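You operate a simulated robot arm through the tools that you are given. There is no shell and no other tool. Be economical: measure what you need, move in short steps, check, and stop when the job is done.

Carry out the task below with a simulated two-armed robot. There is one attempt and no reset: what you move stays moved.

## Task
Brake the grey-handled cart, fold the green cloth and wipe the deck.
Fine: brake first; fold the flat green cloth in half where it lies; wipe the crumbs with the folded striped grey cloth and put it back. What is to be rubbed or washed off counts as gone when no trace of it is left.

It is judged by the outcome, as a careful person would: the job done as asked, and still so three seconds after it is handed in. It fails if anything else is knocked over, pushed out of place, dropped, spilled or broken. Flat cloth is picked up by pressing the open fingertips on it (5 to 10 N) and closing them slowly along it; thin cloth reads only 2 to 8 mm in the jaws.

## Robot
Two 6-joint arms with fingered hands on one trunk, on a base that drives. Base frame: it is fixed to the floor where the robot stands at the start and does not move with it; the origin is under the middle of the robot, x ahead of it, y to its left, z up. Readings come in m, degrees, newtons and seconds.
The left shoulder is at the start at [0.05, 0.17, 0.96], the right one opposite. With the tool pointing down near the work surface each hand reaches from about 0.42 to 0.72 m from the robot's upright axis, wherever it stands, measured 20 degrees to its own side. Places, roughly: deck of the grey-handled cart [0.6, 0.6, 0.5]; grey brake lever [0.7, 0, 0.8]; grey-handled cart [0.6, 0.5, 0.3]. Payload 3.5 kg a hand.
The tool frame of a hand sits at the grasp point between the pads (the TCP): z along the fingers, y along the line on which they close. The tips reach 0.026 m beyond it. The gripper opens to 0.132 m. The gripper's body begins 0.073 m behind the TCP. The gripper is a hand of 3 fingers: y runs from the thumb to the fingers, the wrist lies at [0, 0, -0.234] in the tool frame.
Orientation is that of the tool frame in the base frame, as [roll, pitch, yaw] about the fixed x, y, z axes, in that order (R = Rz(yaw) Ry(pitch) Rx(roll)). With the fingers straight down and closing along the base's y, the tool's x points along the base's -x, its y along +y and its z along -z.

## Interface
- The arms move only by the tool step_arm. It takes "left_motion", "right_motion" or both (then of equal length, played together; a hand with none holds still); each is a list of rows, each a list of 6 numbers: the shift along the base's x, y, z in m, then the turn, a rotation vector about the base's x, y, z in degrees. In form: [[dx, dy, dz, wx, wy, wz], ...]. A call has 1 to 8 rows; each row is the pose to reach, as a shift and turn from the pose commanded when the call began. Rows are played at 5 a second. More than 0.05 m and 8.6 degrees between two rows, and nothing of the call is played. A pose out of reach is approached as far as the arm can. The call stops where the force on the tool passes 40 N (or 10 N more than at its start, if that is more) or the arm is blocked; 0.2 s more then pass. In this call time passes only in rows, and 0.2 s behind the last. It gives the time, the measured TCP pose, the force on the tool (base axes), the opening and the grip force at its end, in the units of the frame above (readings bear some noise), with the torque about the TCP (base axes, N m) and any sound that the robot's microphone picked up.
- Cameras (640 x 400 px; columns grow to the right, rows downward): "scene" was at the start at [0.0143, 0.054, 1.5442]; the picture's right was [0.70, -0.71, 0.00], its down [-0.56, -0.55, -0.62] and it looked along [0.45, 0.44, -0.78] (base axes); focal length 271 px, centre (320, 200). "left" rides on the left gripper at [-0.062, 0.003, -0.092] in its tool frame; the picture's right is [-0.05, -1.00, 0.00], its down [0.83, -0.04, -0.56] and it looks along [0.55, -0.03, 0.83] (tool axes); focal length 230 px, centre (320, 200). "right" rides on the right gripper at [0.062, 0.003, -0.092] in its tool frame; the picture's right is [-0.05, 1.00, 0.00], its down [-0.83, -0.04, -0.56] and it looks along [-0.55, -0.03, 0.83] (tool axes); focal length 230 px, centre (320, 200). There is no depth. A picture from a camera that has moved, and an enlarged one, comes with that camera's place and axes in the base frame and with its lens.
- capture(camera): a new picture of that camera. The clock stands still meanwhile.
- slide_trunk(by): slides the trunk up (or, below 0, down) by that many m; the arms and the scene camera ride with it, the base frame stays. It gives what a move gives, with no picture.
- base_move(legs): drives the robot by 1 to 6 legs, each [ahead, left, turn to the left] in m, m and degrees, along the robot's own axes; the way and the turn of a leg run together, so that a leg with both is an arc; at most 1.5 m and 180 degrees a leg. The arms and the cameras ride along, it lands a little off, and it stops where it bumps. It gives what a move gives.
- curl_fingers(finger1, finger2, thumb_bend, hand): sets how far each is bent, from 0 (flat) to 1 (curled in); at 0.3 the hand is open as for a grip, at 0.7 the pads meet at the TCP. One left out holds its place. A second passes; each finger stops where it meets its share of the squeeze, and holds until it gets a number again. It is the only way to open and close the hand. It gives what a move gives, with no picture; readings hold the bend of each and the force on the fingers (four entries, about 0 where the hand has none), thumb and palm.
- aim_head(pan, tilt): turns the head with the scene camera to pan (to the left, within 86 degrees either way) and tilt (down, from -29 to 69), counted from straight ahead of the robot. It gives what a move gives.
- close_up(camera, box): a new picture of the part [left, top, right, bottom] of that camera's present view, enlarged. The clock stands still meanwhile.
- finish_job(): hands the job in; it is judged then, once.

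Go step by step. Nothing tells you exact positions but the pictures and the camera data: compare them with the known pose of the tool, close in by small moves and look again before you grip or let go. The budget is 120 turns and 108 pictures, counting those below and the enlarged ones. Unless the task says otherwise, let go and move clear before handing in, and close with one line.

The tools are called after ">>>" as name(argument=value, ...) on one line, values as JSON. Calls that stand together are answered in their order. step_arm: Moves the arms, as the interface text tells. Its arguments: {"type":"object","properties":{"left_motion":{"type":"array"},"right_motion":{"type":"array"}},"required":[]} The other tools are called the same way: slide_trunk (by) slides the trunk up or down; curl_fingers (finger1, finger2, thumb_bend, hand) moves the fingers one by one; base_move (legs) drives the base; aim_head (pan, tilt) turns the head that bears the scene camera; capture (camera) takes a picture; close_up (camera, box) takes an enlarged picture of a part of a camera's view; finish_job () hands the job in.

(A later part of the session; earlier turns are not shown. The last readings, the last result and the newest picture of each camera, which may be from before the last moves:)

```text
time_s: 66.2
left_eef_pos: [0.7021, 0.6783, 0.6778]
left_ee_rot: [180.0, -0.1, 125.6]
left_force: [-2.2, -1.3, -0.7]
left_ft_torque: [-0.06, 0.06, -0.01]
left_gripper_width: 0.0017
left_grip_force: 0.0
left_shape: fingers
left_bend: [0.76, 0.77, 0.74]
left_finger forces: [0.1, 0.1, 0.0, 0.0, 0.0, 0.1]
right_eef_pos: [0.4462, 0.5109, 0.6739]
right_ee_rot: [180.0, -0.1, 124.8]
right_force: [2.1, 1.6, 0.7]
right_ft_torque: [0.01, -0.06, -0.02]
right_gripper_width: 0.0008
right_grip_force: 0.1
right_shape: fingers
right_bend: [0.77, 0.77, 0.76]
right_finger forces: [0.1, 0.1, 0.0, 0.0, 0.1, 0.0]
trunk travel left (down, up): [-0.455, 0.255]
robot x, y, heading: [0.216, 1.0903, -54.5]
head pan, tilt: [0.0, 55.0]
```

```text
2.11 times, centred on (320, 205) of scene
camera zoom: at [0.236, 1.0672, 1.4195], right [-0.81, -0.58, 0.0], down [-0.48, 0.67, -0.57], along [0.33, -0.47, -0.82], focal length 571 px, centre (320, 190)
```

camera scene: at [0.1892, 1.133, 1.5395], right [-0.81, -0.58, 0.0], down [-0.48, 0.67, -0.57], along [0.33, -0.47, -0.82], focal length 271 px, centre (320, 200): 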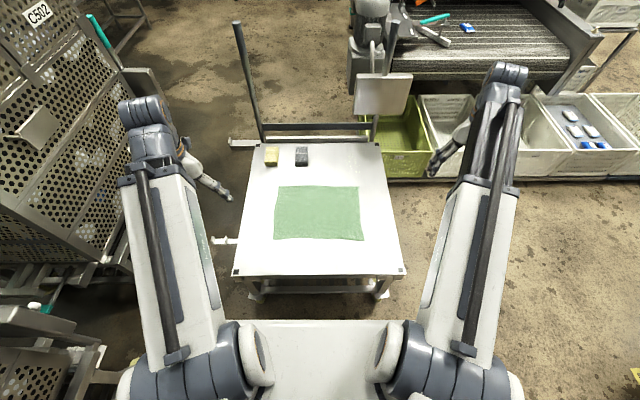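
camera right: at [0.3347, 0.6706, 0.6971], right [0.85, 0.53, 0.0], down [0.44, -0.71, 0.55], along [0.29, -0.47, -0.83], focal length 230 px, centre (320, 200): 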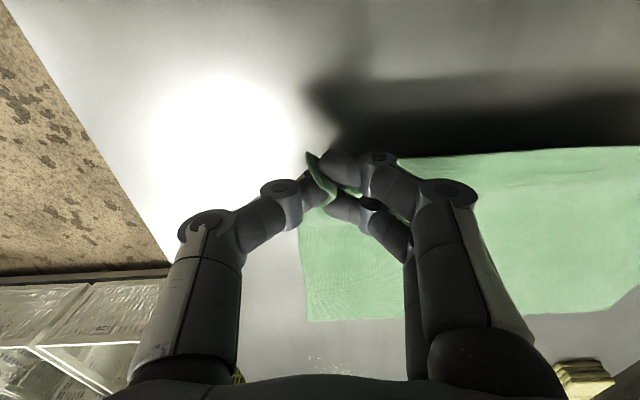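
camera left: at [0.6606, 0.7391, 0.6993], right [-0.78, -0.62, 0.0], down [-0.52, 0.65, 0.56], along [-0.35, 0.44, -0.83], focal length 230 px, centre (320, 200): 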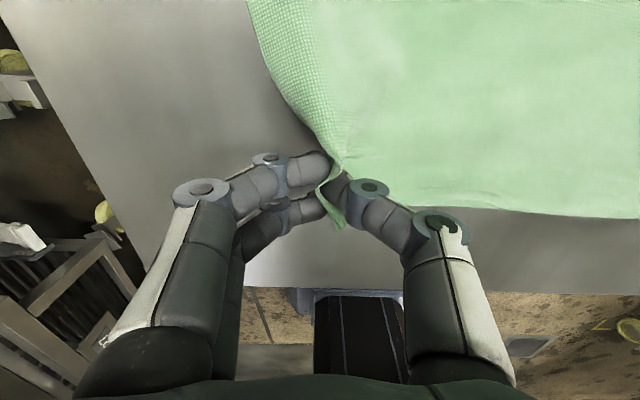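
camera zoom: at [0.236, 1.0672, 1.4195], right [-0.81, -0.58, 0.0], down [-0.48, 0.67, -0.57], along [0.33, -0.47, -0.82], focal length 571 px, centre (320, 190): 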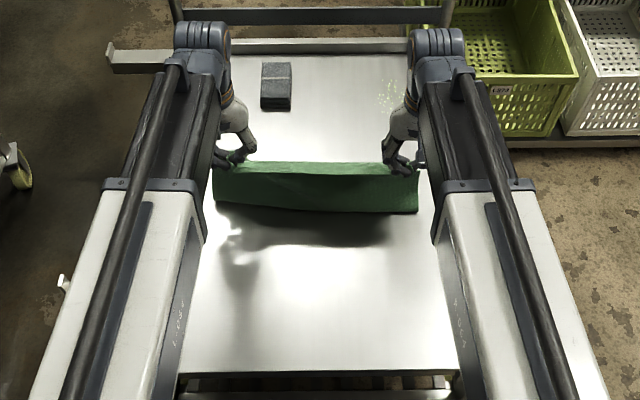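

>>> step_arm(left_motion=[[0.0088, -0.0122, -0.008, 0, 0, 0], [0.0175, -0.0244, -0.02, 0, 0, 0], [0.0263, -0.0365, -0.035, 0, 0, 0], [0.035, -0.0487, -0.05, 0, 0, 0], [0.042, -0.0585, -0.065, 0, 0, 0], [0.0478, -0.0666, -0.08, 0, 0, 0], [0.0513, -0.0715, -0.09, 0, 0, 0], [0.0537, -0.0747, -0.1, 0, 0, 0]], right_motion=[[0.0088, -0.0122, -0.008, 0, 0, 0], [0.0175, -0.0244, -0.02, 0, 0, 0], [0.0263, -0.0365, -0.035, 0, 0, 0], [0.035, -0.0487, -0.05, 0, 0, 0], [0.042, -0.0585, -0.065, 0, 0, 0], [0.0478, -0.0666, -0.08, 0, 0, 0], [0.0513, -0.0715, -0.09, 0, 0, 0], [0.0537, -0.0747, -0.097, 0, 0, 0]])

>>> close_up(camera="scene", box=[200, 110, 440, 300])

>>> capture(camera="left")

>>> capture(camera="right")

```text
time_s: 68.0
left_eef_pos: [0.7556, 0.6025, 0.5749]
left_ee_rot: [180.0, -0.1, 125.4]
left_force: [-1.9, -2.1, 0.1]
left_ft_torque: [-0.05, 0.03, 0.01]
left_gripper_width: 0.0014
left_grip_force: 0.1
left_shape: fingers
left_bend: [0.76, 0.77, 0.74]
left_finger forces: [0.0, 0.0, 0.0, 0.0, 0.0, 0.1]
right_eef_pos: [0.5006, 0.4351, 0.5791]
right_ee_rot: [179.9, -0.1, 124.8]
right_force: [2.0, 1.6, -0.5]
right_ft_torque: [0.04, -0.03, 0.06]
right_gripper_width: 0.0008
right_grip_force: 0.1
right_shape: fingers
right_bend: [0.77, 0.77, 0.76]
right_finger forces: [0.0, 0.0, 0.0, 0.1, 0.0, 0.0]
trunk travel left (down, up): [-0.455, 0.255]
robot x, y, heading: [0.2153, 1.0936, -54.4]
head pan, tilt: [0.0, 55.0]
```

```text
2.11 times, centred on (320, 205) of scene
camera zoom: at [0.236, 1.0672, 1.4195], right [-0.81, -0.58, 0.0], down [-0.48, 0.67, -0.57], along [0.33, -0.47, -0.82], focal length 571 px, centre (320, 190)
```

zoom: 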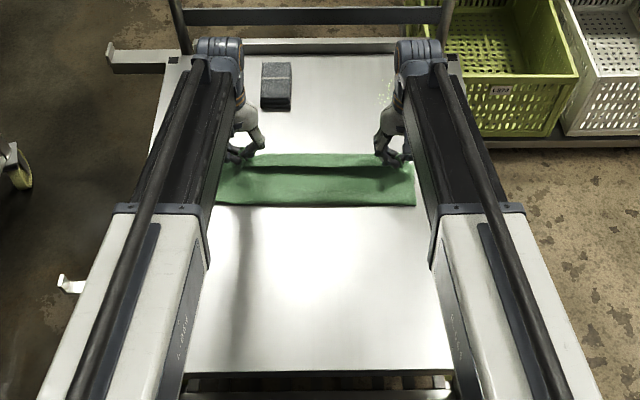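

```text
63 pictures are left
camera left: at [0.7936, 0.5549, 0.6686], right [-0.78, -0.62, 0.0], down [-0.52, 0.65, 0.56], along [-0.35, 0.44, -0.83], focal length 230 px, centre (320, 200)
```

left: 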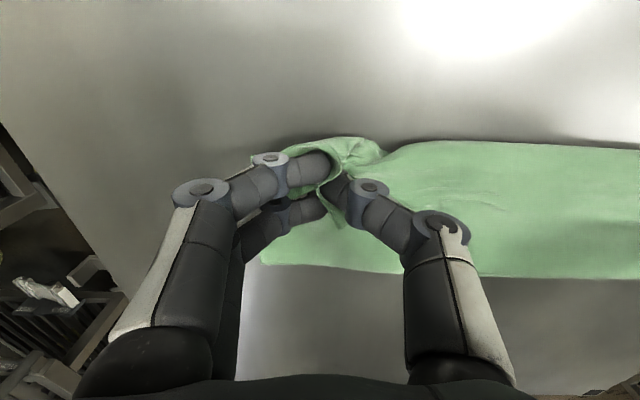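

```text
62 pictures are left
camera right: at [0.4672, 0.4871, 0.6703], right [0.85, 0.53, 0.0], down [0.44, -0.71, 0.55], along [0.29, -0.47, -0.83], focal length 230 px, centre (320, 200)
```

right: 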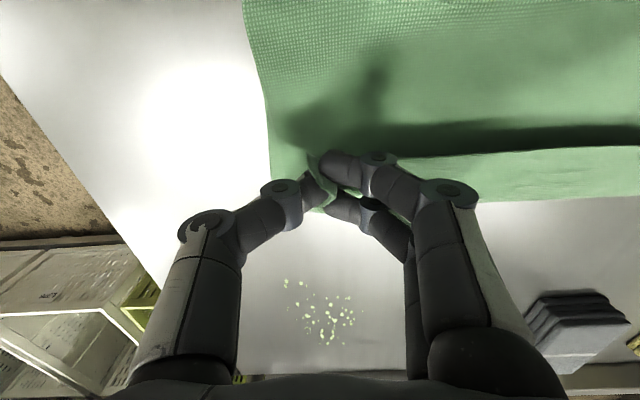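

The fold is nearly over; I'll push about 1 cm farther, set it down, and release slowly.

>>> step_arm(left_motion=[[0.003, -0.004, -0.002, 0, 0, 0], [0.006, -0.008, -0.005, 0, 0, 0], [0.006, -0.008, -0.008, 0, 0, 0]], right_motion=[[0.004, -0.006, -0.003, 0, 0, 0], [0.008, -0.012, -0.007, 0, 0, 0], [0.008, -0.012, -0.012, 0, 0, 0]])

>>> curl_fingers(hand="left", finger1=0.62, finger2=0.62, thumb_bend=0.62)

>>> curl_fingers(hand="right", finger1=0.62, finger2=0.62, thumb_bend=0.62)

>>> curl_fingers(hand="left", finger1=0.5, finger2=0.5, thumb_bend=0.5)

>>> curl_fingers(hand="right", finger1=0.5, finger2=0.5, thumb_bend=0.5)

>>> capture(camera="left")

>>> capture(camera="right")

```text
time_s: 68.8
left_eef_pos: [0.7607, 0.5948, 0.5676]
left_ee_rot: [180.0, 0.0, 125.6]
left_force: [-2.0, -0.8, 0.0]
left_ft_torque: [-0.05, 0.02, 0.0]
left_gripper_width: 0.0015
left_grip_force: 0.2
left_shape: fingers
left_bend: [0.76, 0.77, 0.74]
left_finger forces: [0.1, 0.0, 0.0, 0.0, 0.1, 0.1]
right_eef_pos: [0.5082, 0.4235, 0.5697]
right_ee_rot: [179.9, -0.2, 124.7]
right_force: [2.4, 1.3, -0.3]
right_ft_torque: [0.04, -0.05, 0.02]
right_gripper_width: 0.0006
right_grip_force: 0.1
right_shape: fingers
right_bend: [0.77, 0.77, 0.76]
right_finger forces: [0.0, 0.0, 0.1, 0.0, 0.0, 0.1]
trunk travel left (down, up): [-0.455, 0.255]
robot x, y, heading: [0.2178, 1.0953, -54.8]
head pan, tilt: [0.0, 55.0]
```

```text
time_s: 69.8
left_eef_pos: [0.7601, 0.5957, 0.5688]
left_ee_rot: [-180.0, -0.1, 125.5]
left_force: [0.1, -0.2, -0.4]
left_ft_torque: [0.01, -0.01, 0.01]
left_gripper_width: 0.028
left_grip_force: 0.0
left_shape: fingers
left_bend: [0.62, 0.62, 0.62]
left_finger forces: [0.0, 0.0, 0.0, 0.0, 0.0, 0.0]
right_eef_pos: [0.5091, 0.424, 0.5677]
right_ee_rot: [180.0, -0.1, 124.8]
right_force: [0.4, 0.3, 0.3]
right_ft_torque: [-0.02, -0.01, 0.0]
right_gripper_width: 0.0009
right_grip_force: 0.0
right_shape: fingers
right_bend: [0.77, 0.77, 0.76]
right_finger forces: [0.1, 0.0, 0.0, 0.1, 0.0, 0.1]
trunk travel left (down, up): [-0.455, 0.255]
robot x, y, heading: [0.2192, 1.0924, -54.5]
head pan, tilt: [0.0, 55.0]
```

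```text
time_s: 70.8
left_eef_pos: [0.7604, 0.5943, 0.568]
left_ee_rot: [-180.0, -0.1, 125.5]
left_force: [-0.1, 0.1, -0.2]
left_ft_torque: [-0.02, 0.01, -0.01]
left_gripper_width: 0.028
left_grip_force: 0.1
left_shape: fingers
left_bend: [0.62, 0.62, 0.62]
left_finger forces: [0.1, 0.0, 0.1, 0.1, 0.0, 0.1]
right_eef_pos: [0.5082, 0.4234, 0.5675]
right_ee_rot: [-180.0, 0.0, 124.8]
right_force: [0.2, 0.9, -0.5]
right_ft_torque: [-0.01, 0.0, -0.02]
right_gripper_width: 0.0281
right_grip_force: 0.1
right_shape: fingers
right_bend: [0.62, 0.62, 0.62]
right_finger forces: [0.1, 0.0, 0.0, 0.1, 0.0, 0.1]
trunk travel left (down, up): [-0.455, 0.255]
robot x, y, heading: [0.216, 1.0948, -54.4]
head pan, tilt: [0.0, 55.0]
```

```text
time_s: 71.8
left_eef_pos: [0.7612, 0.5957, 0.5679]
left_ee_rot: [179.9, -0.1, 125.5]
left_force: [0.6, -0.5, -0.4]
left_ft_torque: [0.0, 0.03, 0.03]
left_gripper_width: 0.0669
left_grip_force: 0.1
left_shape: fingers
left_bend: [0.5, 0.5, 0.5]
left_finger forces: [0.0, 0.0, 0.0, 0.1, 0.1, 0.1]
right_eef_pos: [0.5079, 0.4232, 0.5685]
right_ee_rot: [180.0, -0.1, 124.8]
right_force: [-0.3, -0.6, 0.3]
right_ft_torque: [0.02, -0.01, -0.01]
right_gripper_width: 0.028
right_grip_force: 0.0
right_shape: fingers
right_bend: [0.62, 0.62, 0.62]
right_finger forces: [0.1, 0.0, 0.1, 0.0, 0.0, 0.0]
trunk travel left (down, up): [-0.455, 0.255]
robot x, y, heading: [0.2192, 1.092, -54.3]
head pan, tilt: [0.0, 55.0]
```

```text
time_s: 72.8
left_eef_pos: [0.761, 0.5963, 0.5665]
left_ee_rot: [179.9, -0.1, 125.5]
left_force: [-0.2, 0.6, 0.2]
left_ft_torque: [0.0, -0.01, 0.02]
left_gripper_width: 0.0671
left_grip_force: 0.1
left_shape: fingers
left_bend: [0.5, 0.5, 0.5]
left_finger forces: [0.0, 0.0, 0.1, 0.1, 0.0, 0.1]
right_eef_pos: [0.5084, 0.4238, 0.5677]
right_ee_rot: [-180.0, -0.1, 124.9]
right_force: [0.3, 0.0, -0.1]
right_ft_torque: [0.01, -0.01, 0.01]
right_gripper_width: 0.0668
right_grip_force: 0.2
right_shape: fingers
right_bend: [0.5, 0.5, 0.5]
right_finger forces: [0.0, 0.0, 0.0, 0.0, 0.0, 0.0]
trunk travel left (down, up): [-0.455, 0.255]
robot x, y, heading: [0.2162, 1.0933, -54.5]
head pan, tilt: [0.0, 55.0]
```

```text
61 pictures are left
camera left: at [0.7995, 0.5463, 0.6605], right [-0.78, -0.62, 0.0], down [-0.52, 0.65, 0.56], along [-0.35, 0.44, -0.83], focal length 230 px, centre (320, 200)
```

left: 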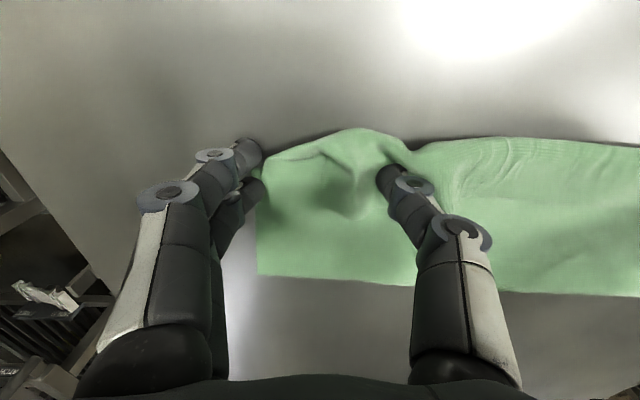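

```text
60 pictures are left
camera right: at [0.4752, 0.4751, 0.659], right [0.85, 0.53, 0.0], down [0.44, -0.71, 0.55], along [0.29, -0.47, -0.83], focal length 230 px, centre (320, 200)
```

right: 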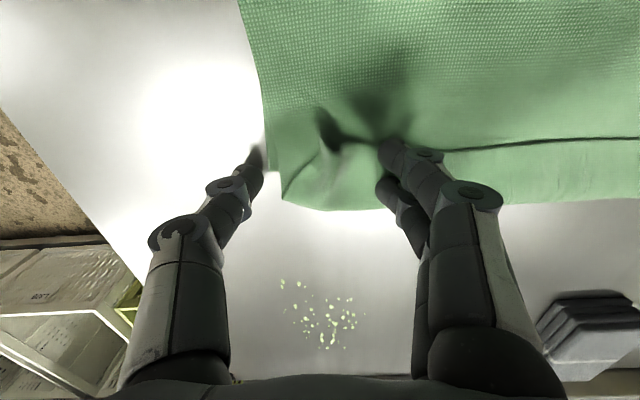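

>>> step_arm(left_motion=[[0, 0, 0.03, 0, 0, 0], [0, 0, 0.08, 0, 0, 0], [-0.02, 0.03, 0.12, 0, 0, 0], [-0.03, 0.07, 0.15, 0, 0, 0], [-0.02, 0.11, 0.17, 0, 0, 0], [0, 0.15, 0.19, 0, 0, 0], [0.02, 0.19, 0.2, 0, 0, 0]], right_motion=[[0, 0, 0.03, 0, 0, 0], [0, 0, 0.08, 0, 0, 0], [-0.03, 0.02, 0.12, 0, 0, 0], [-0.07, 0.03, 0.14, 0, 0, 0], [-0.115, 0.02, 0.15, 0, 0, 0], [-0.16, 0.01, 0.16, 0, 0, 0], [-0.2, 0, 0.17, 0, 0, 0]])

>>> close_up(camera="scene", box=[220, 110, 420, 260])

```text
refused: row 3 steps farther than a row can; nothing moved
```

```text
2.67 times, centred on (320, 185) of scene
camera zoom: at [0.236, 1.0672, 1.4195], right [-0.81, -0.58, 0.0], down [-0.48, 0.67, -0.57], along [0.33, -0.47, -0.82], focal length 723 px, centre (320, 240)
```

zoom: 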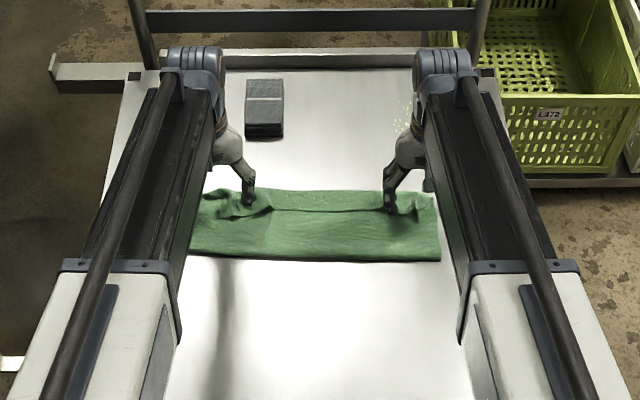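

>>> step_arm(left_motion=[[0, 0, 0.03, 0, 0, 0], [0, 0, 0.07, 0, 0, 0], [-0.01, 0.02, 0.11, 0, 0, 0], [-0.02, 0.05, 0.14, 0, 0, 0], [-0.01, 0.09, 0.16, 0, 0, 0], [0.01, 0.13, 0.17, 0, 0, 0], [0.03, 0.17, 0.18, 0, 0, 0]], right_motion=[[0, 0, 0.03, 0, 0, 0], [0, 0, 0.07, 0, 0, 0], [-0.02, 0.01, 0.11, 0, 0, 0], [-0.055, 0.02, 0.14, 0, 0, 0], [-0.095, 0.02, 0.15, 0, 0, 0], [-0.14, 0.01, 0.16, 0, 0, 0], [-0.18, 0, 0.17, 0, 0, 0]])

>>> close_up(camera="scene", box=[240, 130, 400, 230])

>>> capture(camera="right")

```text
time_s: 74.4
left_eef_pos: [0.7928, 0.7654, 0.7472]
left_ee_rot: [180.0, -0.1, 125.4]
left_force: [-0.4, 0.2, 0.6]
left_ft_torque: [-0.02, 0.0, 0.0]
left_gripper_width: 0.0673
left_grip_force: 0.0
left_shape: fingers
left_bend: [0.5, 0.5, 0.5]
left_finger forces: [0.0, 0.0, 0.1, 0.1, 0.1, 0.0]
right_eef_pos: [0.3294, 0.4225, 0.7395]
right_ee_rot: [180.0, -0.1, 124.6]
right_force: [-0.5, 0.1, 0.9]
right_ft_torque: [0.01, 0.0, 0.0]
right_gripper_width: 0.0672
right_grip_force: 0.1
right_shape: fingers
right_bend: [0.5, 0.5, 0.5]
right_finger forces: [0.0, 0.0, 0.0, 0.1, 0.0, 0.1]
trunk travel left (down, up): [-0.455, 0.255]
robot x, y, heading: [0.2143, 1.0961, -54.3]
head pan, tilt: [0.0, 55.0]
```

```text
4.00 times, centred on (320, 180) of scene
camera zoom: at [0.236, 1.0672, 1.4195], right [-0.81, -0.58, 0.0], down [-0.48, 0.67, -0.57], along [0.33, -0.47, -0.82], focal length 1085 px, centre (320, 280)
```

zoom: 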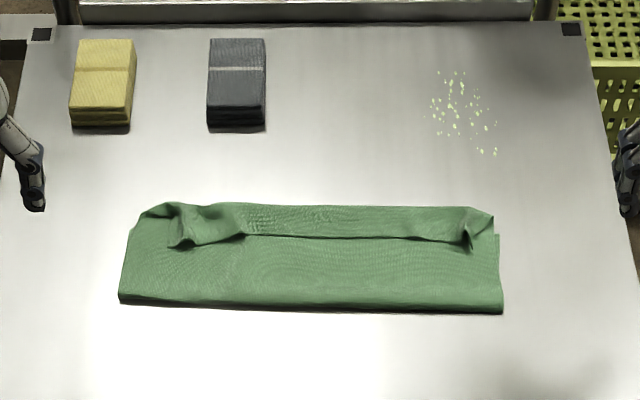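

```text
57 pictures are left
camera right: at [0.2953, 0.4736, 0.83], right [0.85, 0.53, 0.0], down [0.44, -0.71, 0.55], along [0.29, -0.47, -0.83], focal length 230 px, centre (320, 200)
```

right: 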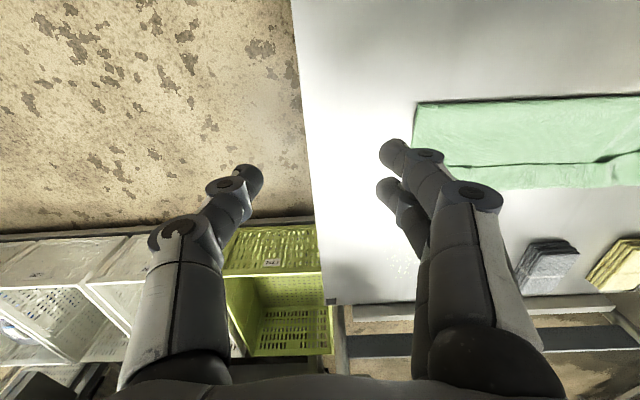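

>>> close_up(camera="right", box=[400, 80, 640, 230])

>>> close_up(camera="scene", box=[265, 170, 375, 215])

>>> capture(camera="left")

```text
2.67 times, centred on (520, 155) of right
camera zoom: at [0.2953, 0.4736, 0.83], right [0.85, 0.53, 0.0], down [0.44, -0.71, 0.55], along [0.29, -0.47, -0.83], focal length 614 px, centre (-213, 320)
```

zoom: 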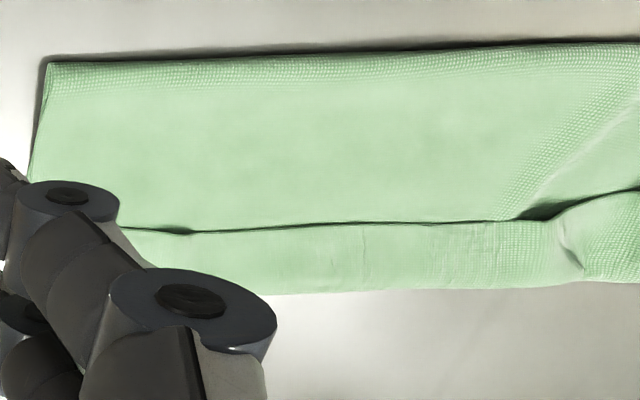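

```text
5.82 times, centred on (320, 192) of scene
camera zoom: at [0.236, 1.0672, 1.4195], right [-0.81, -0.58, 0.0], down [-0.48, 0.67, -0.57], along [0.33, -0.47, -0.82], focal length 1578 px, centre (320, 244)
```

zoom: 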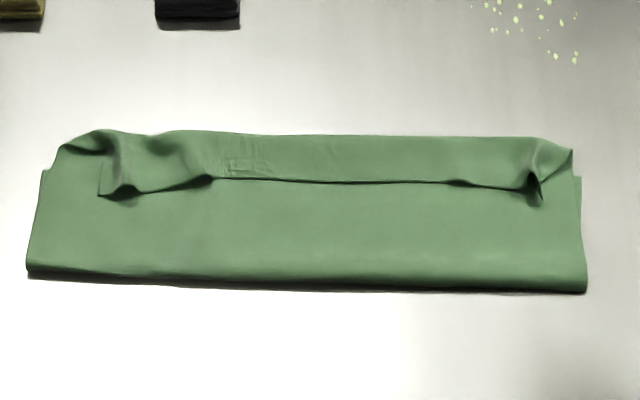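

```text
54 pictures are left
camera left: at [0.8299, 0.7161, 0.8393], right [-0.78, -0.62, 0.0], down [-0.52, 0.65, 0.56], along [-0.35, 0.44, -0.83], focal length 230 px, centre (320, 200)
```

left: 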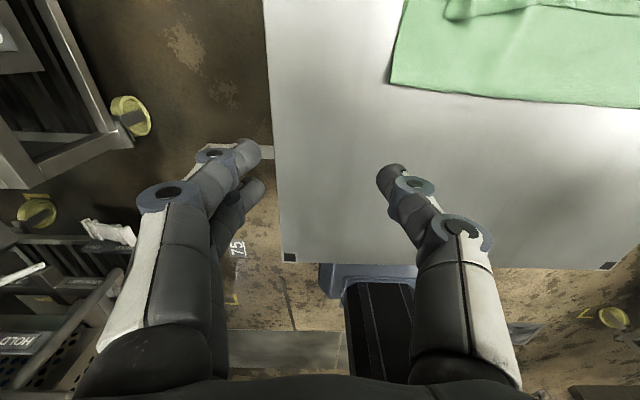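

The fold is over, but the leading edge flipped back about 4 cm where it hung from the fingers. I'll re-grip that edge right at its two ridges, lay it forward and smooth it.

>>> step_arm(left_motion=[[-0.012, -0.03, -0.01, 0, 0, 0], [-0.024, -0.06, -0.03, 0, 0, 0], [-0.036, -0.09, -0.06, 0, 0, 0], [-0.048, -0.12, -0.09, 0, 0, 0], [-0.0586, -0.1507, -0.127, 0, 0, 0]], right_motion=[[0.035, 0.004, -0.01, 0, 0, 0], [0.07, 0.009, -0.03, 0, 0, 0], [0.105, 0.014, -0.06, 0, 0, 0], [0.138, 0.018, -0.09, 0, 0, 0], [0.1675, 0.0219, -0.1195, 0, 0, 0]])

>>> capture(camera="left")

>>> capture(camera="right")

```text
time_s: 75.6
left_eef_pos: [0.7317, 0.6141, 0.6205]
left_ee_rot: [179.9, -0.1, 125.5]
left_force: [0.4, -0.2, 0.2]
left_ft_torque: [0.03, 0.0, -0.01]
left_gripper_width: 0.0672
left_grip_force: 0.1
left_shape: fingers
left_bend: [0.5, 0.5, 0.5]
left_finger forces: [0.0, 0.0, 0.0, 0.1, 0.0, 0.1]
right_eef_pos: [0.4968, 0.4446, 0.6178]
right_ee_rot: [180.0, -0.1, 124.7]
right_force: [-0.5, 0.0, 0.1]
right_ft_torque: [-0.02, -0.02, -0.02]
right_gripper_width: 0.0673
right_grip_force: 0.1
right_shape: fingers
right_bend: [0.5, 0.5, 0.5]
right_finger forces: [0.1, 0.1, 0.0, 0.0, 0.0, 0.1]
trunk travel left (down, up): [-0.455, 0.255]
robot x, y, heading: [0.2152, 1.0906, -54.6]
head pan, tilt: [0.0, 55.0]
```

```text
53 pictures are left
camera left: at [0.7701, 0.5659, 0.714], right [-0.78, -0.62, 0.0], down [-0.52, 0.65, 0.56], along [-0.35, 0.44, -0.83], focal length 230 px, centre (320, 200)
```

left: 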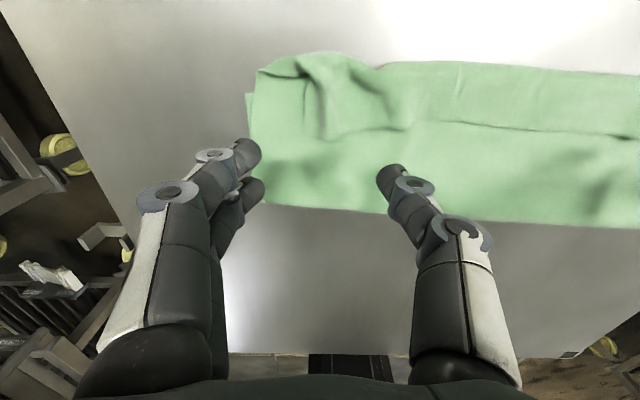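

```text
52 pictures are left
camera right: at [0.463, 0.4967, 0.7086], right [0.85, 0.53, 0.0], down [0.44, -0.71, 0.55], along [0.29, -0.47, -0.83], focal length 230 px, centre (320, 200)
```

right: 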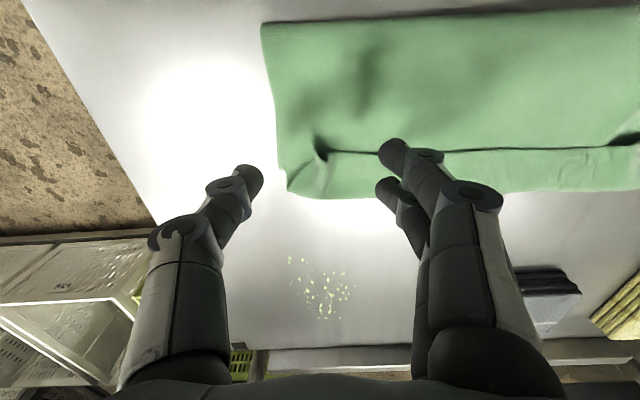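

The fingertips are right over the two edge ridges. I'll narrow the grip, lower and pinch them.

>>> curl_fingers(hand="left", finger1=0.57, finger2=0.57, thumb_bend=0.57)

>>> curl_fingers(hand="right", finger1=0.57, finger2=0.57, thumb_bend=0.57)

>>> step_arm(left_motion=[[0.004, -0.006, -0.02, 0, 0, 0], [0.004, -0.006, -0.04, 0, 0, 0], [0.004, -0.006, -0.052, 0, 0, 0]], right_motion=[[0.002, -0.003, -0.02, 0, 0, 0], [0.002, -0.003, -0.04, 0, 0, 0], [0.002, -0.003, -0.05, 0, 0, 0]])

>>> capture(camera="left")

>>> capture(camera="right")

```text
time_s: 76.6
left_eef_pos: [0.7308, 0.6159, 0.6215]
left_ee_rot: [180.0, -0.2, 125.6]
left_force: [-0.6, -0.1, -0.4]
left_ft_torque: [0.03, 0.01, 0.0]
left_gripper_width: 0.0487
left_grip_force: 0.0
left_shape: fingers
left_bend: [0.56, 0.56, 0.56]
left_finger forces: [0.0, 0.0, 0.0, 0.0, 0.0, 0.1]
right_eef_pos: [0.4955, 0.4449, 0.6184]
right_ee_rot: [-180.0, -0.1, 124.8]
right_force: [-1.1, 0.5, 0.4]
right_ft_torque: [-0.01, -0.01, -0.01]
right_gripper_width: 0.0674
right_grip_force: 0.0
right_shape: fingers
right_bend: [0.5, 0.5, 0.5]
right_finger forces: [0.1, 0.0, 0.0, 0.0, 0.0, 0.0]
trunk travel left (down, up): [-0.455, 0.255]
robot x, y, heading: [0.2186, 1.0936, -54.2]
head pan, tilt: [0.0, 55.0]
```

```text
time_s: 77.6
left_eef_pos: [0.7321, 0.6155, 0.622]
left_ee_rot: [179.9, 0.0, 125.5]
left_force: [-0.5, 0.4, 0.3]
left_ft_torque: [-0.03, -0.01, 0.01]
left_gripper_width: 0.0484
left_grip_force: 0.0
left_shape: fingers
left_bend: [0.56, 0.56, 0.56]
left_finger forces: [0.1, 0.0, 0.0, 0.0, 0.0, 0.1]
right_eef_pos: [0.4946, 0.4443, 0.6176]
right_ee_rot: [180.0, -0.1, 124.8]
right_force: [0.8, 0.5, -0.1]
right_ft_torque: [0.05, -0.01, -0.01]
right_gripper_width: 0.0483
right_grip_force: 0.0
right_shape: fingers
right_bend: [0.56, 0.56, 0.56]
right_finger forces: [0.0, 0.0, 0.1, 0.0, 0.0, 0.0]
trunk travel left (down, up): [-0.455, 0.255]
robot x, y, heading: [0.2148, 1.0909, -54.4]
head pan, tilt: [0.0, 55.0]
```

```text
time_s: 78.4
left_eef_pos: [0.7353, 0.61, 0.5694]
left_ee_rot: [-180.0, -0.1, 125.6]
left_force: [-1.2, 0.2, 0.1]
left_ft_torque: [-0.02, -0.01, 0.0]
left_gripper_width: 0.0483
left_grip_force: 0.0
left_shape: fingers
left_bend: [0.56, 0.56, 0.56]
left_finger forces: [0.1, 0.1, 0.0, 0.0, 0.1, 0.0]
right_eef_pos: [0.5, 0.4432, 0.5674]
right_ee_rot: [-180.0, -0.1, 124.7]
right_force: [-1.0, -0.2, -0.6]
right_ft_torque: [-0.01, 0.02, -0.01]
right_gripper_width: 0.0486
right_grip_force: 0.1
right_shape: fingers
right_bend: [0.56, 0.56, 0.56]
right_finger forces: [0.1, 0.0, 0.0, 0.0, 0.0, 0.1]
trunk travel left (down, up): [-0.455, 0.255]
robot x, y, heading: [0.2194, 1.0929, -54.6]
head pan, tilt: [0.0, 55.0]
```

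```text
51 pictures are left
camera left: at [0.7738, 0.5607, 0.6618], right [-0.78, -0.62, 0.0], down [-0.52, 0.65, 0.56], along [-0.35, 0.44, -0.83], focal length 230 px, centre (320, 200)
```

left: 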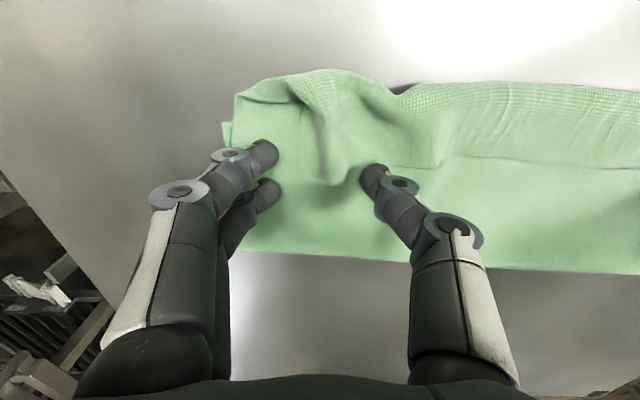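

```text
50 pictures are left
camera right: at [0.4656, 0.4942, 0.6589], right [0.85, 0.53, 0.0], down [0.44, -0.71, 0.55], along [0.29, -0.47, -0.83], focal length 230 px, centre (320, 200)
```

right: 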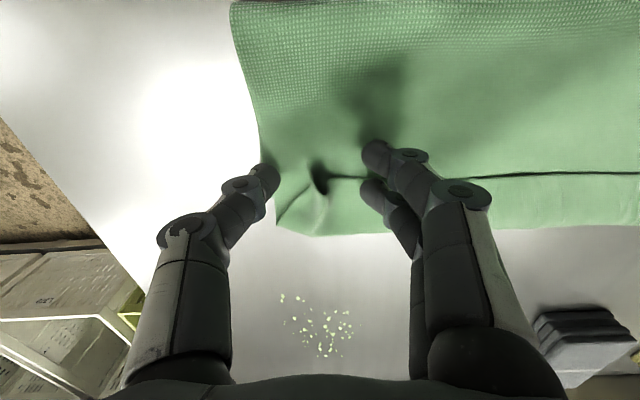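

>>> curl_fingers(hand="left", finger1=0.65, finger2=0.65, thumb_bend=0.65)

>>> curl_fingers(hand="right", finger1=0.65, finger2=0.65, thumb_bend=0.65)

>>> step_arm(left_motion=[[0, 0, -0.003, 0, 0, 0], [0, 0, -0.004, 0, 0, 0]], right_motion=[[0, 0, -0.002, 0, 0, 0], [0, 0, -0.003, 0, 0, 0]])

>>> curl_fingers(hand="left", finger1=0.85, finger2=0.85, thumb_bend=0.85)

>>> curl_fingers(hand="right", finger1=0.85, finger2=0.85, thumb_bend=0.85)

>>> step_arm(left_motion=[[0, 0, 0.015, 0, 0, 0], [0, 0, 0.03, 0, 0, 0], [0, 0, 0.045, 0, 0, 0]], right_motion=[[0, 0, 0.015, 0, 0, 0], [0, 0, 0.03, 0, 0, 0], [0, 0, 0.045, 0, 0, 0]])

>>> capture(camera="left")

>>> capture(camera="right")

>>> close_up(camera="scene", box=[240, 130, 400, 230])

```text
time_s: 79.4
left_eef_pos: [0.7353, 0.609, 0.5693]
left_ee_rot: [-180.0, -0.1, 125.5]
left_force: [-0.4, 0.1, 0.5]
left_ft_torque: [0.01, 0.01, -0.02]
left_gripper_width: 0.0202
left_grip_force: 0.0
left_shape: fingers
left_bend: [0.65, 0.65, 0.65]
left_finger forces: [0.1, 0.0, 0.0, 0.0, 0.0, 0.0]
right_eef_pos: [0.4989, 0.4419, 0.5681]
right_ee_rot: [179.9, -0.1, 124.8]
right_force: [-1.1, -0.5, 0.3]
right_ft_torque: [-0.02, 0.02, 0.0]
right_gripper_width: 0.0487
right_grip_force: 0.2
right_shape: fingers
right_bend: [0.56, 0.56, 0.56]
right_finger forces: [0.0, 0.0, 0.0, 0.0, 0.0, 0.0]
trunk travel left (down, up): [-0.455, 0.255]
robot x, y, heading: [0.2139, 1.0948, -54.4]
head pan, tilt: [0.0, 55.0]
```

```text
time_s: 80.4
left_eef_pos: [0.7352, 0.6093, 0.5692]
left_ee_rot: [179.9, -0.1, 125.5]
left_force: [-0.5, -0.2, -0.6]
left_ft_torque: [-0.02, 0.01, -0.01]
left_gripper_width: 0.02
left_grip_force: 0.1
left_shape: fingers
left_bend: [0.65, 0.65, 0.65]
left_finger forces: [0.0, 0.0, 0.1, 0.0, 0.1, 0.0]
right_eef_pos: [0.4989, 0.4433, 0.5673]
right_ee_rot: [-180.0, -0.1, 124.7]
right_force: [-0.1, 0.5, 0.6]
right_ft_torque: [0.02, -0.01, 0.02]
right_gripper_width: 0.02
right_grip_force: 0.1
right_shape: fingers
right_bend: [0.65, 0.65, 0.65]
right_finger forces: [0.0, 0.0, 0.1, 0.0, 0.0, 0.0]
trunk travel left (down, up): [-0.455, 0.255]
robot x, y, heading: [0.2161, 1.0912, -54.4]
head pan, tilt: [0.0, 55.0]
```

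```text
time_s: 81.0
left_eef_pos: [0.7361, 0.6095, 0.5653]
left_ee_rot: [-180.0, 0.0, 125.4]
left_force: [0.5, -0.6, -0.6]
left_ft_torque: [-0.01, 0.01, 0.01]
left_gripper_width: 0.0202
left_grip_force: 0.1
left_shape: fingers
left_bend: [0.65, 0.65, 0.65]
left_finger forces: [0.0, 0.1, 0.0, 0.0, 0.0, 0.1]
right_eef_pos: [0.4982, 0.4427, 0.565]
right_ee_rot: [179.9, -0.1, 124.8]
right_force: [-0.3, -0.4, 0.2]
right_ft_torque: [-0.01, -0.01, -0.01]
right_gripper_width: 0.02
right_grip_force: 0.0
right_shape: fingers
right_bend: [0.65, 0.65, 0.65]
right_finger forces: [0.0, 0.0, 0.0, 0.0, 0.0, 0.1]
trunk travel left (down, up): [-0.455, 0.255]
robot x, y, heading: [0.215, 1.0928, -54.8]
head pan, tilt: [0.0, 55.0]
```

```text
time_s: 82.0
left_eef_pos: [0.7366, 0.6083, 0.564]
left_ee_rot: [180.0, -0.1, 125.4]
left_force: [0.0, 0.2, 0.0]
left_ft_torque: [-0.03, 0.01, -0.01]
left_gripper_width: 0.0014
left_grip_force: 0.1
left_shape: fingers
left_bend: [0.77, 0.79, 0.76]
left_finger forces: [0.1, 0.0, 0.0, 0.0, 0.1, 0.1]
right_eef_pos: [0.4993, 0.4427, 0.5651]
right_ee_rot: [-180.0, -0.1, 124.9]
right_force: [-0.3, -0.5, -0.2]
right_ft_torque: [0.02, 0.02, 0.03]
right_gripper_width: 0.0204
right_grip_force: 0.0
right_shape: fingers
right_bend: [0.65, 0.65, 0.65]
right_finger forces: [0.0, 0.1, 0.0, 0.1, 0.0, 0.0]
trunk travel left (down, up): [-0.455, 0.255]
robot x, y, heading: [0.2143, 1.0924, -54.8]
head pan, tilt: [0.0, 55.0]
```

```text
time_s: 83.0
left_eef_pos: [0.7367, 0.6101, 0.5655]
left_ee_rot: [-180.0, -0.1, 125.6]
left_force: [-1.3, -0.1, -0.2]
left_ft_torque: [-0.02, 0.02, 0.02]
left_gripper_width: 0.0012
left_grip_force: 0.0
left_shape: fingers
left_bend: [0.77, 0.79, 0.76]
left_finger forces: [0.1, 0.0, 0.0, 0.0, 0.1, 0.0]
right_eef_pos: [0.4983, 0.4438, 0.5647]
right_ee_rot: [179.9, -0.1, 124.8]
right_force: [-0.2, 0.9, -0.4]
right_ft_torque: [0.02, -0.02, 0.03]
right_gripper_width: 0.0
right_grip_force: 0.1
right_shape: fingers
right_bend: [0.78, 0.77, 0.76]
right_finger forces: [0.1, 0.1, 0.1, 0.1, 0.1, 0.1]
trunk travel left (down, up): [-0.455, 0.255]
robot x, y, heading: [0.2176, 1.093, -54.5]
head pan, tilt: [0.0, 55.0]
```

```text
time_s: 83.8
left_eef_pos: [0.7353, 0.6101, 0.6101]
left_ee_rot: [180.0, -0.1, 125.5]
left_force: [-0.2, -0.8, -0.1]
left_ft_torque: [0.0, 0.03, 0.0]
left_gripper_width: 0.0014
left_grip_force: 0.0
left_shape: fingers
left_bend: [0.77, 0.79, 0.76]
left_finger forces: [0.0, 0.0, 0.0, 0.0, 0.1, 0.1]
right_eef_pos: [0.4986, 0.4422, 0.6107]
right_ee_rot: [-180.0, -0.1, 124.8]
right_force: [1.1, 0.8, 0.0]
right_ft_torque: [0.06, -0.02, -0.01]
right_gripper_width: 0.0
right_grip_force: 0.0
right_shape: fingers
right_bend: [0.78, 0.77, 0.76]
right_finger forces: [0.0, 0.0, 0.0, 0.0, 0.0, 0.0]
trunk travel left (down, up): [-0.455, 0.255]
robot x, y, heading: [0.2181, 1.0897, -54.7]
head pan, tilt: [0.0, 55.0]
```

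```text
49 pictures are left
camera left: at [0.7749, 0.5602, 0.7034], right [-0.78, -0.62, 0.0], down [-0.52, 0.65, 0.56], along [-0.35, 0.44, -0.83], focal length 230 px, centre (320, 200)
```

left: 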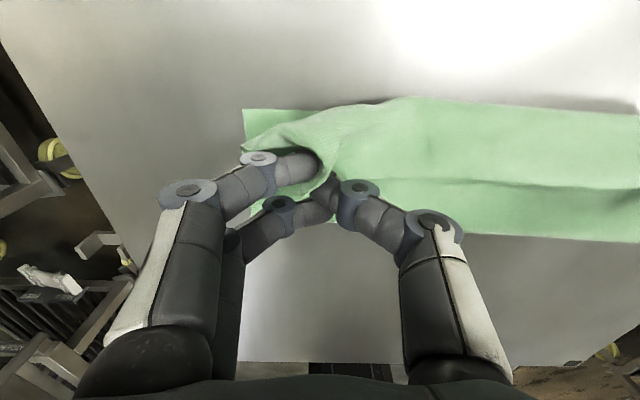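

```text
48 pictures are left
camera right: at [0.4662, 0.4937, 0.701], right [0.85, 0.53, 0.0], down [0.44, -0.71, 0.55], along [0.29, -0.47, -0.83], focal length 230 px, centre (320, 200)
```

right: 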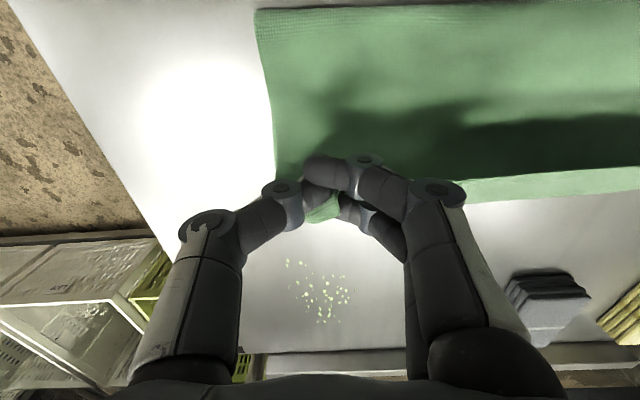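

```text
4.00 times, centred on (320, 180) of scene
camera zoom: at [0.236, 1.0673, 1.4195], right [-0.81, -0.58, 0.0], down [-0.48, 0.67, -0.57], along [0.33, -0.47, -0.82], focal length 1085 px, centre (320, 280)
```

zoom: 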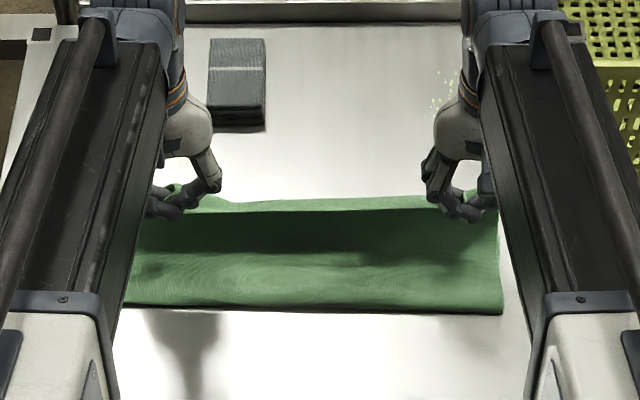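

Both ends of the flap are lifted. I'll carry the edge forward and lay it down on the far edge.

>>> step_arm(left_motion=[[0, 0, 0.02, 0, 0, 0], [0.009, -0.012, 0.03, 0, 0, 0], [0.0205, -0.028, 0.03, 0, 0, 0], [0.028, -0.039, 0.02, 0, 0, 0], [0.029, -0.041, 0, 0, 0, 0], [0.029, -0.041, -0.015, 0, 0, 0], [0.026, -0.037, -0.028, 0, 0, 0], [0.023, -0.033, -0.037, 0, 0, 0]], right_motion=[[0, 0, 0.02, 0, 0, 0], [0.009, -0.012, 0.03, 0, 0, 0], [0.0205, -0.028, 0.03, 0, 0, 0], [0.028, -0.039, 0.02, 0, 0, 0], [0.029, -0.041, 0, 0, 0, 0], [0.029, -0.041, -0.015, 0, 0, 0], [0.026, -0.037, -0.028, 0, 0, 0], [0.023, -0.033, -0.037, 0, 0, 0]])

>>> capture(camera="left")

>>> capture(camera="right")

>>> close_up(camera="scene", box=[240, 130, 400, 230])

```text
time_s: 85.6
left_eef_pos: [0.7541, 0.5836, 0.5738]
left_ee_rot: [180.0, 0.0, 125.4]
left_force: [-0.7, -0.6, 0.4]
left_ft_torque: [-0.05, 0.0, 0.01]
left_gripper_width: 0.0012
left_grip_force: 0.0
left_shape: fingers
left_bend: [0.77, 0.79, 0.76]
left_finger forces: [0.0, 0.0, 0.1, 0.0, 0.0, 0.1]
left hand out of reach, approached as far as the arm can: row 4, 5, 6, 7, 8
right_eef_pos: [0.5179, 0.414, 0.5743]
right_ee_rot: [179.9, 0.2, 124.8]
right_force: [0.7, 0.7, 0.7]
right_ft_torque: [0.0, -0.03, 0.02]
right_gripper_width: 0.0001
right_grip_force: 0.1
right_shape: fingers
right_bend: [0.78, 0.77, 0.76]
right_finger forces: [0.1, 0.0, 0.1, 0.0, 0.0, 0.0]
right hand out of reach, approached as far as the arm can: row 5, 6, 7, 8
trunk travel left (down, up): [-0.455, 0.255]
robot x, y, heading: [0.2175, 1.0904, -54.4]
head pan, tilt: [0.0, 55.0]
```

```text
46 pictures are left
camera left: at [0.7922, 0.5343, 0.668], right [-0.78, -0.62, 0.0], down [-0.52, 0.65, 0.56], along [-0.35, 0.43, -0.83], focal length 230 px, centre (320, 200)
```

left: 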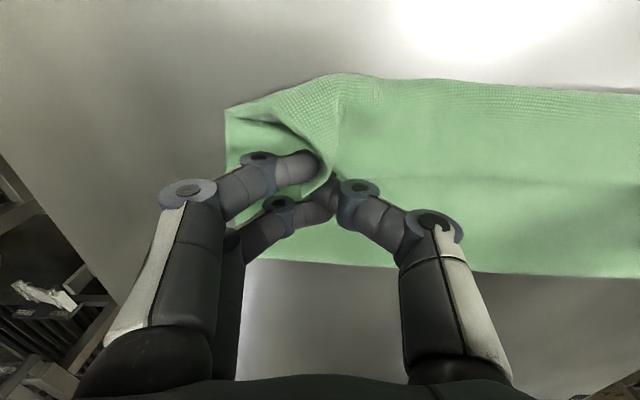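

```text
45 pictures are left
camera right: at [0.4845, 0.4655, 0.6655], right [0.85, 0.53, 0.0], down [0.44, -0.71, 0.56], along [0.29, -0.47, -0.83], focal length 230 px, centre (320, 200)
```

right: 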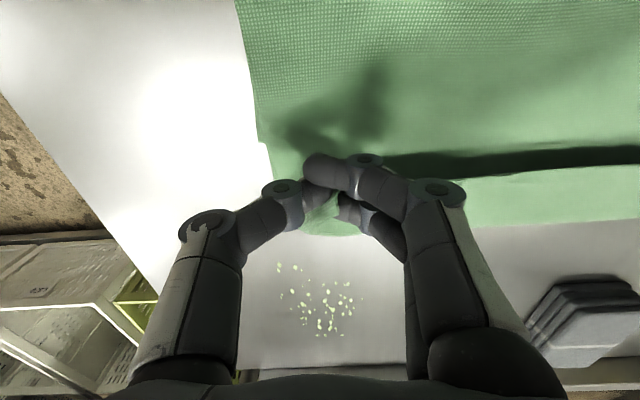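

```text
4.00 times, centred on (320, 180) of scene
camera zoom: at [0.236, 1.0672, 1.4195], right [-0.81, -0.58, 0.0], down [-0.48, 0.67, -0.57], along [0.33, -0.47, -0.82], focal length 1085 px, centre (320, 280)
```

zoom: 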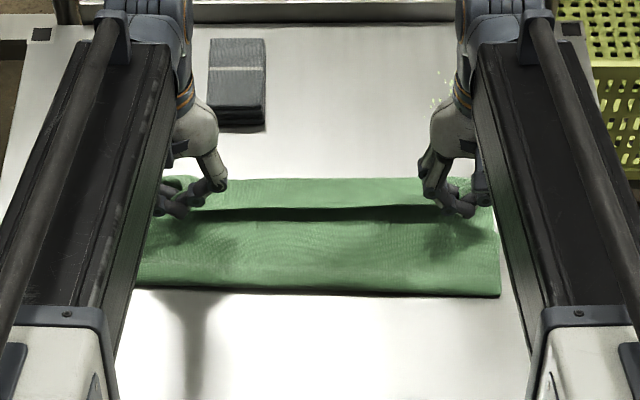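

The loop was not pulled straight because I didn't lift high enough. I'll lift the edge to nearly the full layer height, then look.

>>> step_arm(left_motion=[[-0.003, 0.004, 0.025, 0, 0, 0], [-0.01, 0.014, 0.05, 0, 0, 0], [-0.018, 0.025, 0.075, 0, 0, 0], [-0.026, 0.036, 0.1, 0, 0, 0], [-0.033, 0.046, 0.12, 0, 0, 0]], right_motion=[[-0.003, 0.004, 0.025, 0, 0, 0], [-0.01, 0.014, 0.05, 0, 0, 0], [-0.018, 0.025, 0.075, 0, 0, 0], [-0.026, 0.036, 0.1, 0, 0, 0], [-0.033, 0.046, 0.12, 0, 0, 0]])

>>> close_up(camera="scene", box=[240, 130, 400, 230])

>>> capture(camera="left")

```text
time_s: 86.8
left_eef_pos: [0.722, 0.6298, 0.6971]
left_ee_rot: [180.0, -0.2, 125.4]
left_force: [-0.1, 0.1, -0.6]
left_ft_torque: [0.0, 0.03, -0.01]
left_gripper_width: 0.0012
left_grip_force: 0.1
left_shape: fingers
left_bend: [0.77, 0.79, 0.76]
left_finger forces: [0.0, 0.0, 0.1, 0.0, 0.0, 0.0]
right_eef_pos: [0.4875, 0.4604, 0.6939]
right_ee_rot: [180.0, -0.1, 124.8]
right_force: [1.5, 0.2, 0.2]
right_ft_torque: [0.02, -0.02, -0.01]
right_gripper_width: 0.0
right_grip_force: 0.1
right_shape: fingers
right_bend: [0.78, 0.77, 0.76]
right_finger forces: [0.0, 0.0, 0.0, 0.0, 0.0, 0.0]
trunk travel left (down, up): [-0.455, 0.255]
robot x, y, heading: [0.2201, 1.0895, -54.5]
head pan, tilt: [0.0, 55.0]
```

```text
4.00 times, centred on (320, 180) of scene
camera zoom: at [0.236, 1.0673, 1.4195], right [-0.81, -0.58, 0.0], down [-0.48, 0.67, -0.57], along [0.33, -0.47, -0.82], focal length 1085 px, centre (320, 280)
```

zoom: 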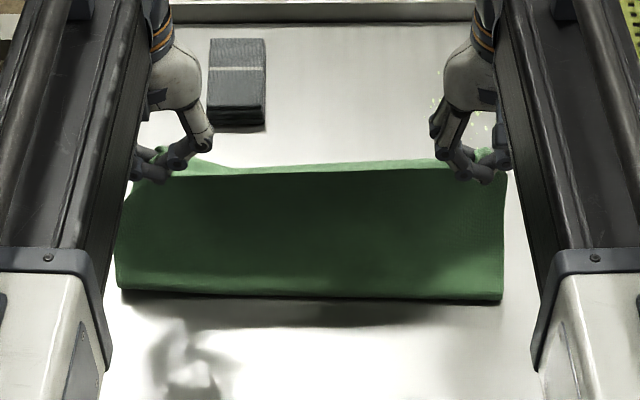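

```text
42 pictures are left
camera left: at [0.7605, 0.5809, 0.7891], right [-0.78, -0.62, 0.0], down [-0.52, 0.65, 0.56], along [-0.35, 0.44, -0.83], focal length 230 px, centre (320, 200)
```

left: 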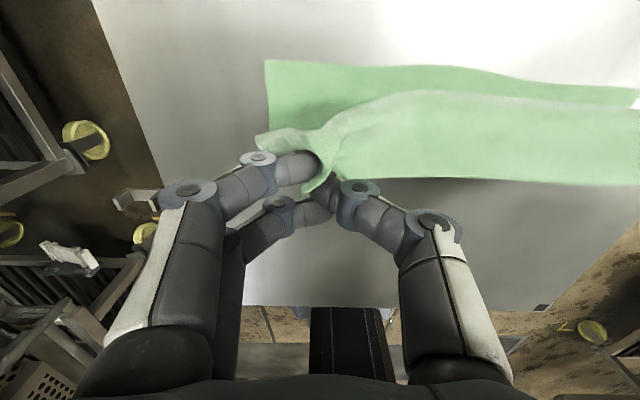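

The layer now stands up clear. I'll swing it forward at full stretch, tilting the fingers forward for reach, and lay it down.

>>> step_arm(left_motion=[[0.0058, -0.0081, 0.003, -4.06, -2.92, 0], [0.0134, -0.0187, -0.007, -8.12, -5.84, 0], [0.0216, -0.0301, -0.017, -12.2, -8.75, 0], [0.0303, -0.0423, -0.033, -16.25, -11.66, 0], [0.0391, -0.0544, -0.054, -16.25, -11.66, 0], [0.0466, -0.065, -0.077, -16.25, -11.66, 0], [0.0525, -0.0731, -0.1, -16.25, -11.66, 0], [0.0566, -0.0788, -0.121, -16.25, -11.66, 0]], right_motion=[[0.0058, -0.0081, 0.003, -4.06, -2.92, 0], [0.0134, -0.0187, -0.006, -8.12, -5.84, 0], [0.0216, -0.0301, -0.015, -12.2, -8.75, 0], [0.0303, -0.0423, -0.031, -16.25, -11.66, 0], [0.0391, -0.0544, -0.052, -16.25, -11.66, 0], [0.0466, -0.065, -0.075, -16.25, -11.66, 0], [0.0525, -0.0731, -0.098, -16.25, -11.66, 0], [0.0566, -0.0788, -0.118, -16.25, -11.66, 0]])

>>> close_up(camera="scene", box=[240, 130, 400, 230])

>>> capture(camera="left")

>>> capture(camera="right")

```text
time_s: 88.6
left_eef_pos: [0.7773, 0.5503, 0.5752]
left_ee_rot: [-180.0, 20.0, 125.4]
left_force: [-1.0, -1.5, -0.3]
left_ft_torque: [-0.03, 0.03, -0.03]
left_gripper_width: 0.0014
left_grip_force: 0.0
left_shape: fingers
left_bend: [0.77, 0.79, 0.76]
left_finger forces: [0.0, 0.1, 0.0, 0.0, 0.0, 0.0]
right_eef_pos: [0.541, 0.3814, 0.5761]
right_ee_rot: [179.7, 19.9, 124.6]
right_force: [0.6, 0.5, 0.1]
right_ft_torque: [-0.01, 0.0, 0.02]
right_gripper_width: 0.0003
right_grip_force: 0.1
right_shape: fingers
right_bend: [0.78, 0.77, 0.76]
right_finger forces: [0.1, 0.0, 0.0, 0.0, 0.0, 0.0]
trunk travel left (down, up): [-0.455, 0.255]
robot x, y, heading: [0.2163, 1.0946, -54.6]
head pan, tilt: [0.0, 55.0]
```

```text
4.00 times, centred on (320, 180) of scene
camera zoom: at [0.236, 1.0672, 1.4195], right [-0.81, -0.58, 0.0], down [-0.48, 0.67, -0.57], along [0.33, -0.47, -0.82], focal length 1085 px, centre (320, 280)
```

zoom: 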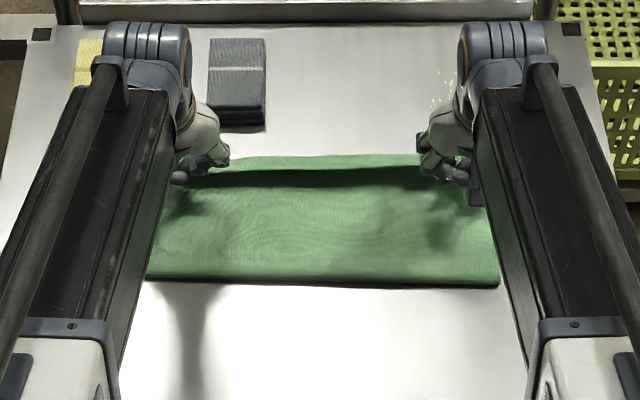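

```text
40 pictures are left
camera left: at [0.7956, 0.5291, 0.6835], right [-0.79, -0.62, 0.02], down [-0.6, 0.76, 0.24], along [-0.16, 0.18, -0.97], focal length 230 px, centre (320, 200)
```

left: 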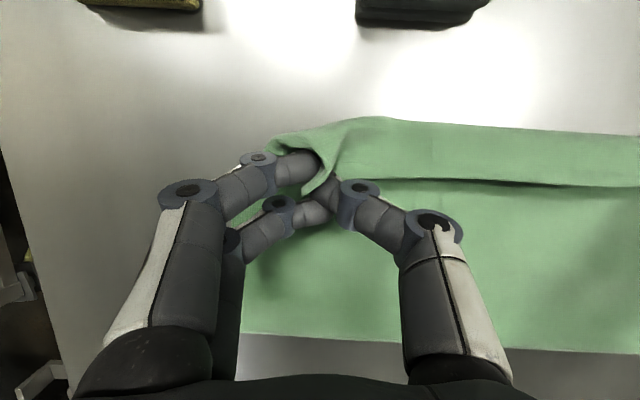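

```text
39 pictures are left
camera right: at [0.4923, 0.4552, 0.6406], right [0.85, 0.53, 0.02], down [0.3, -0.51, 0.8], along [0.44, -0.68, -0.59], focal length 230 px, centre (320, 200)
```

right: 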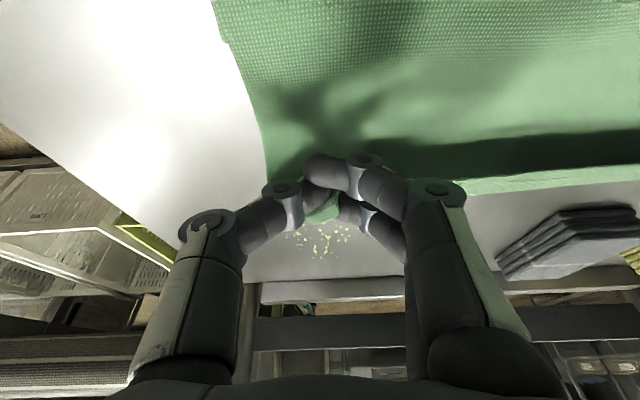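

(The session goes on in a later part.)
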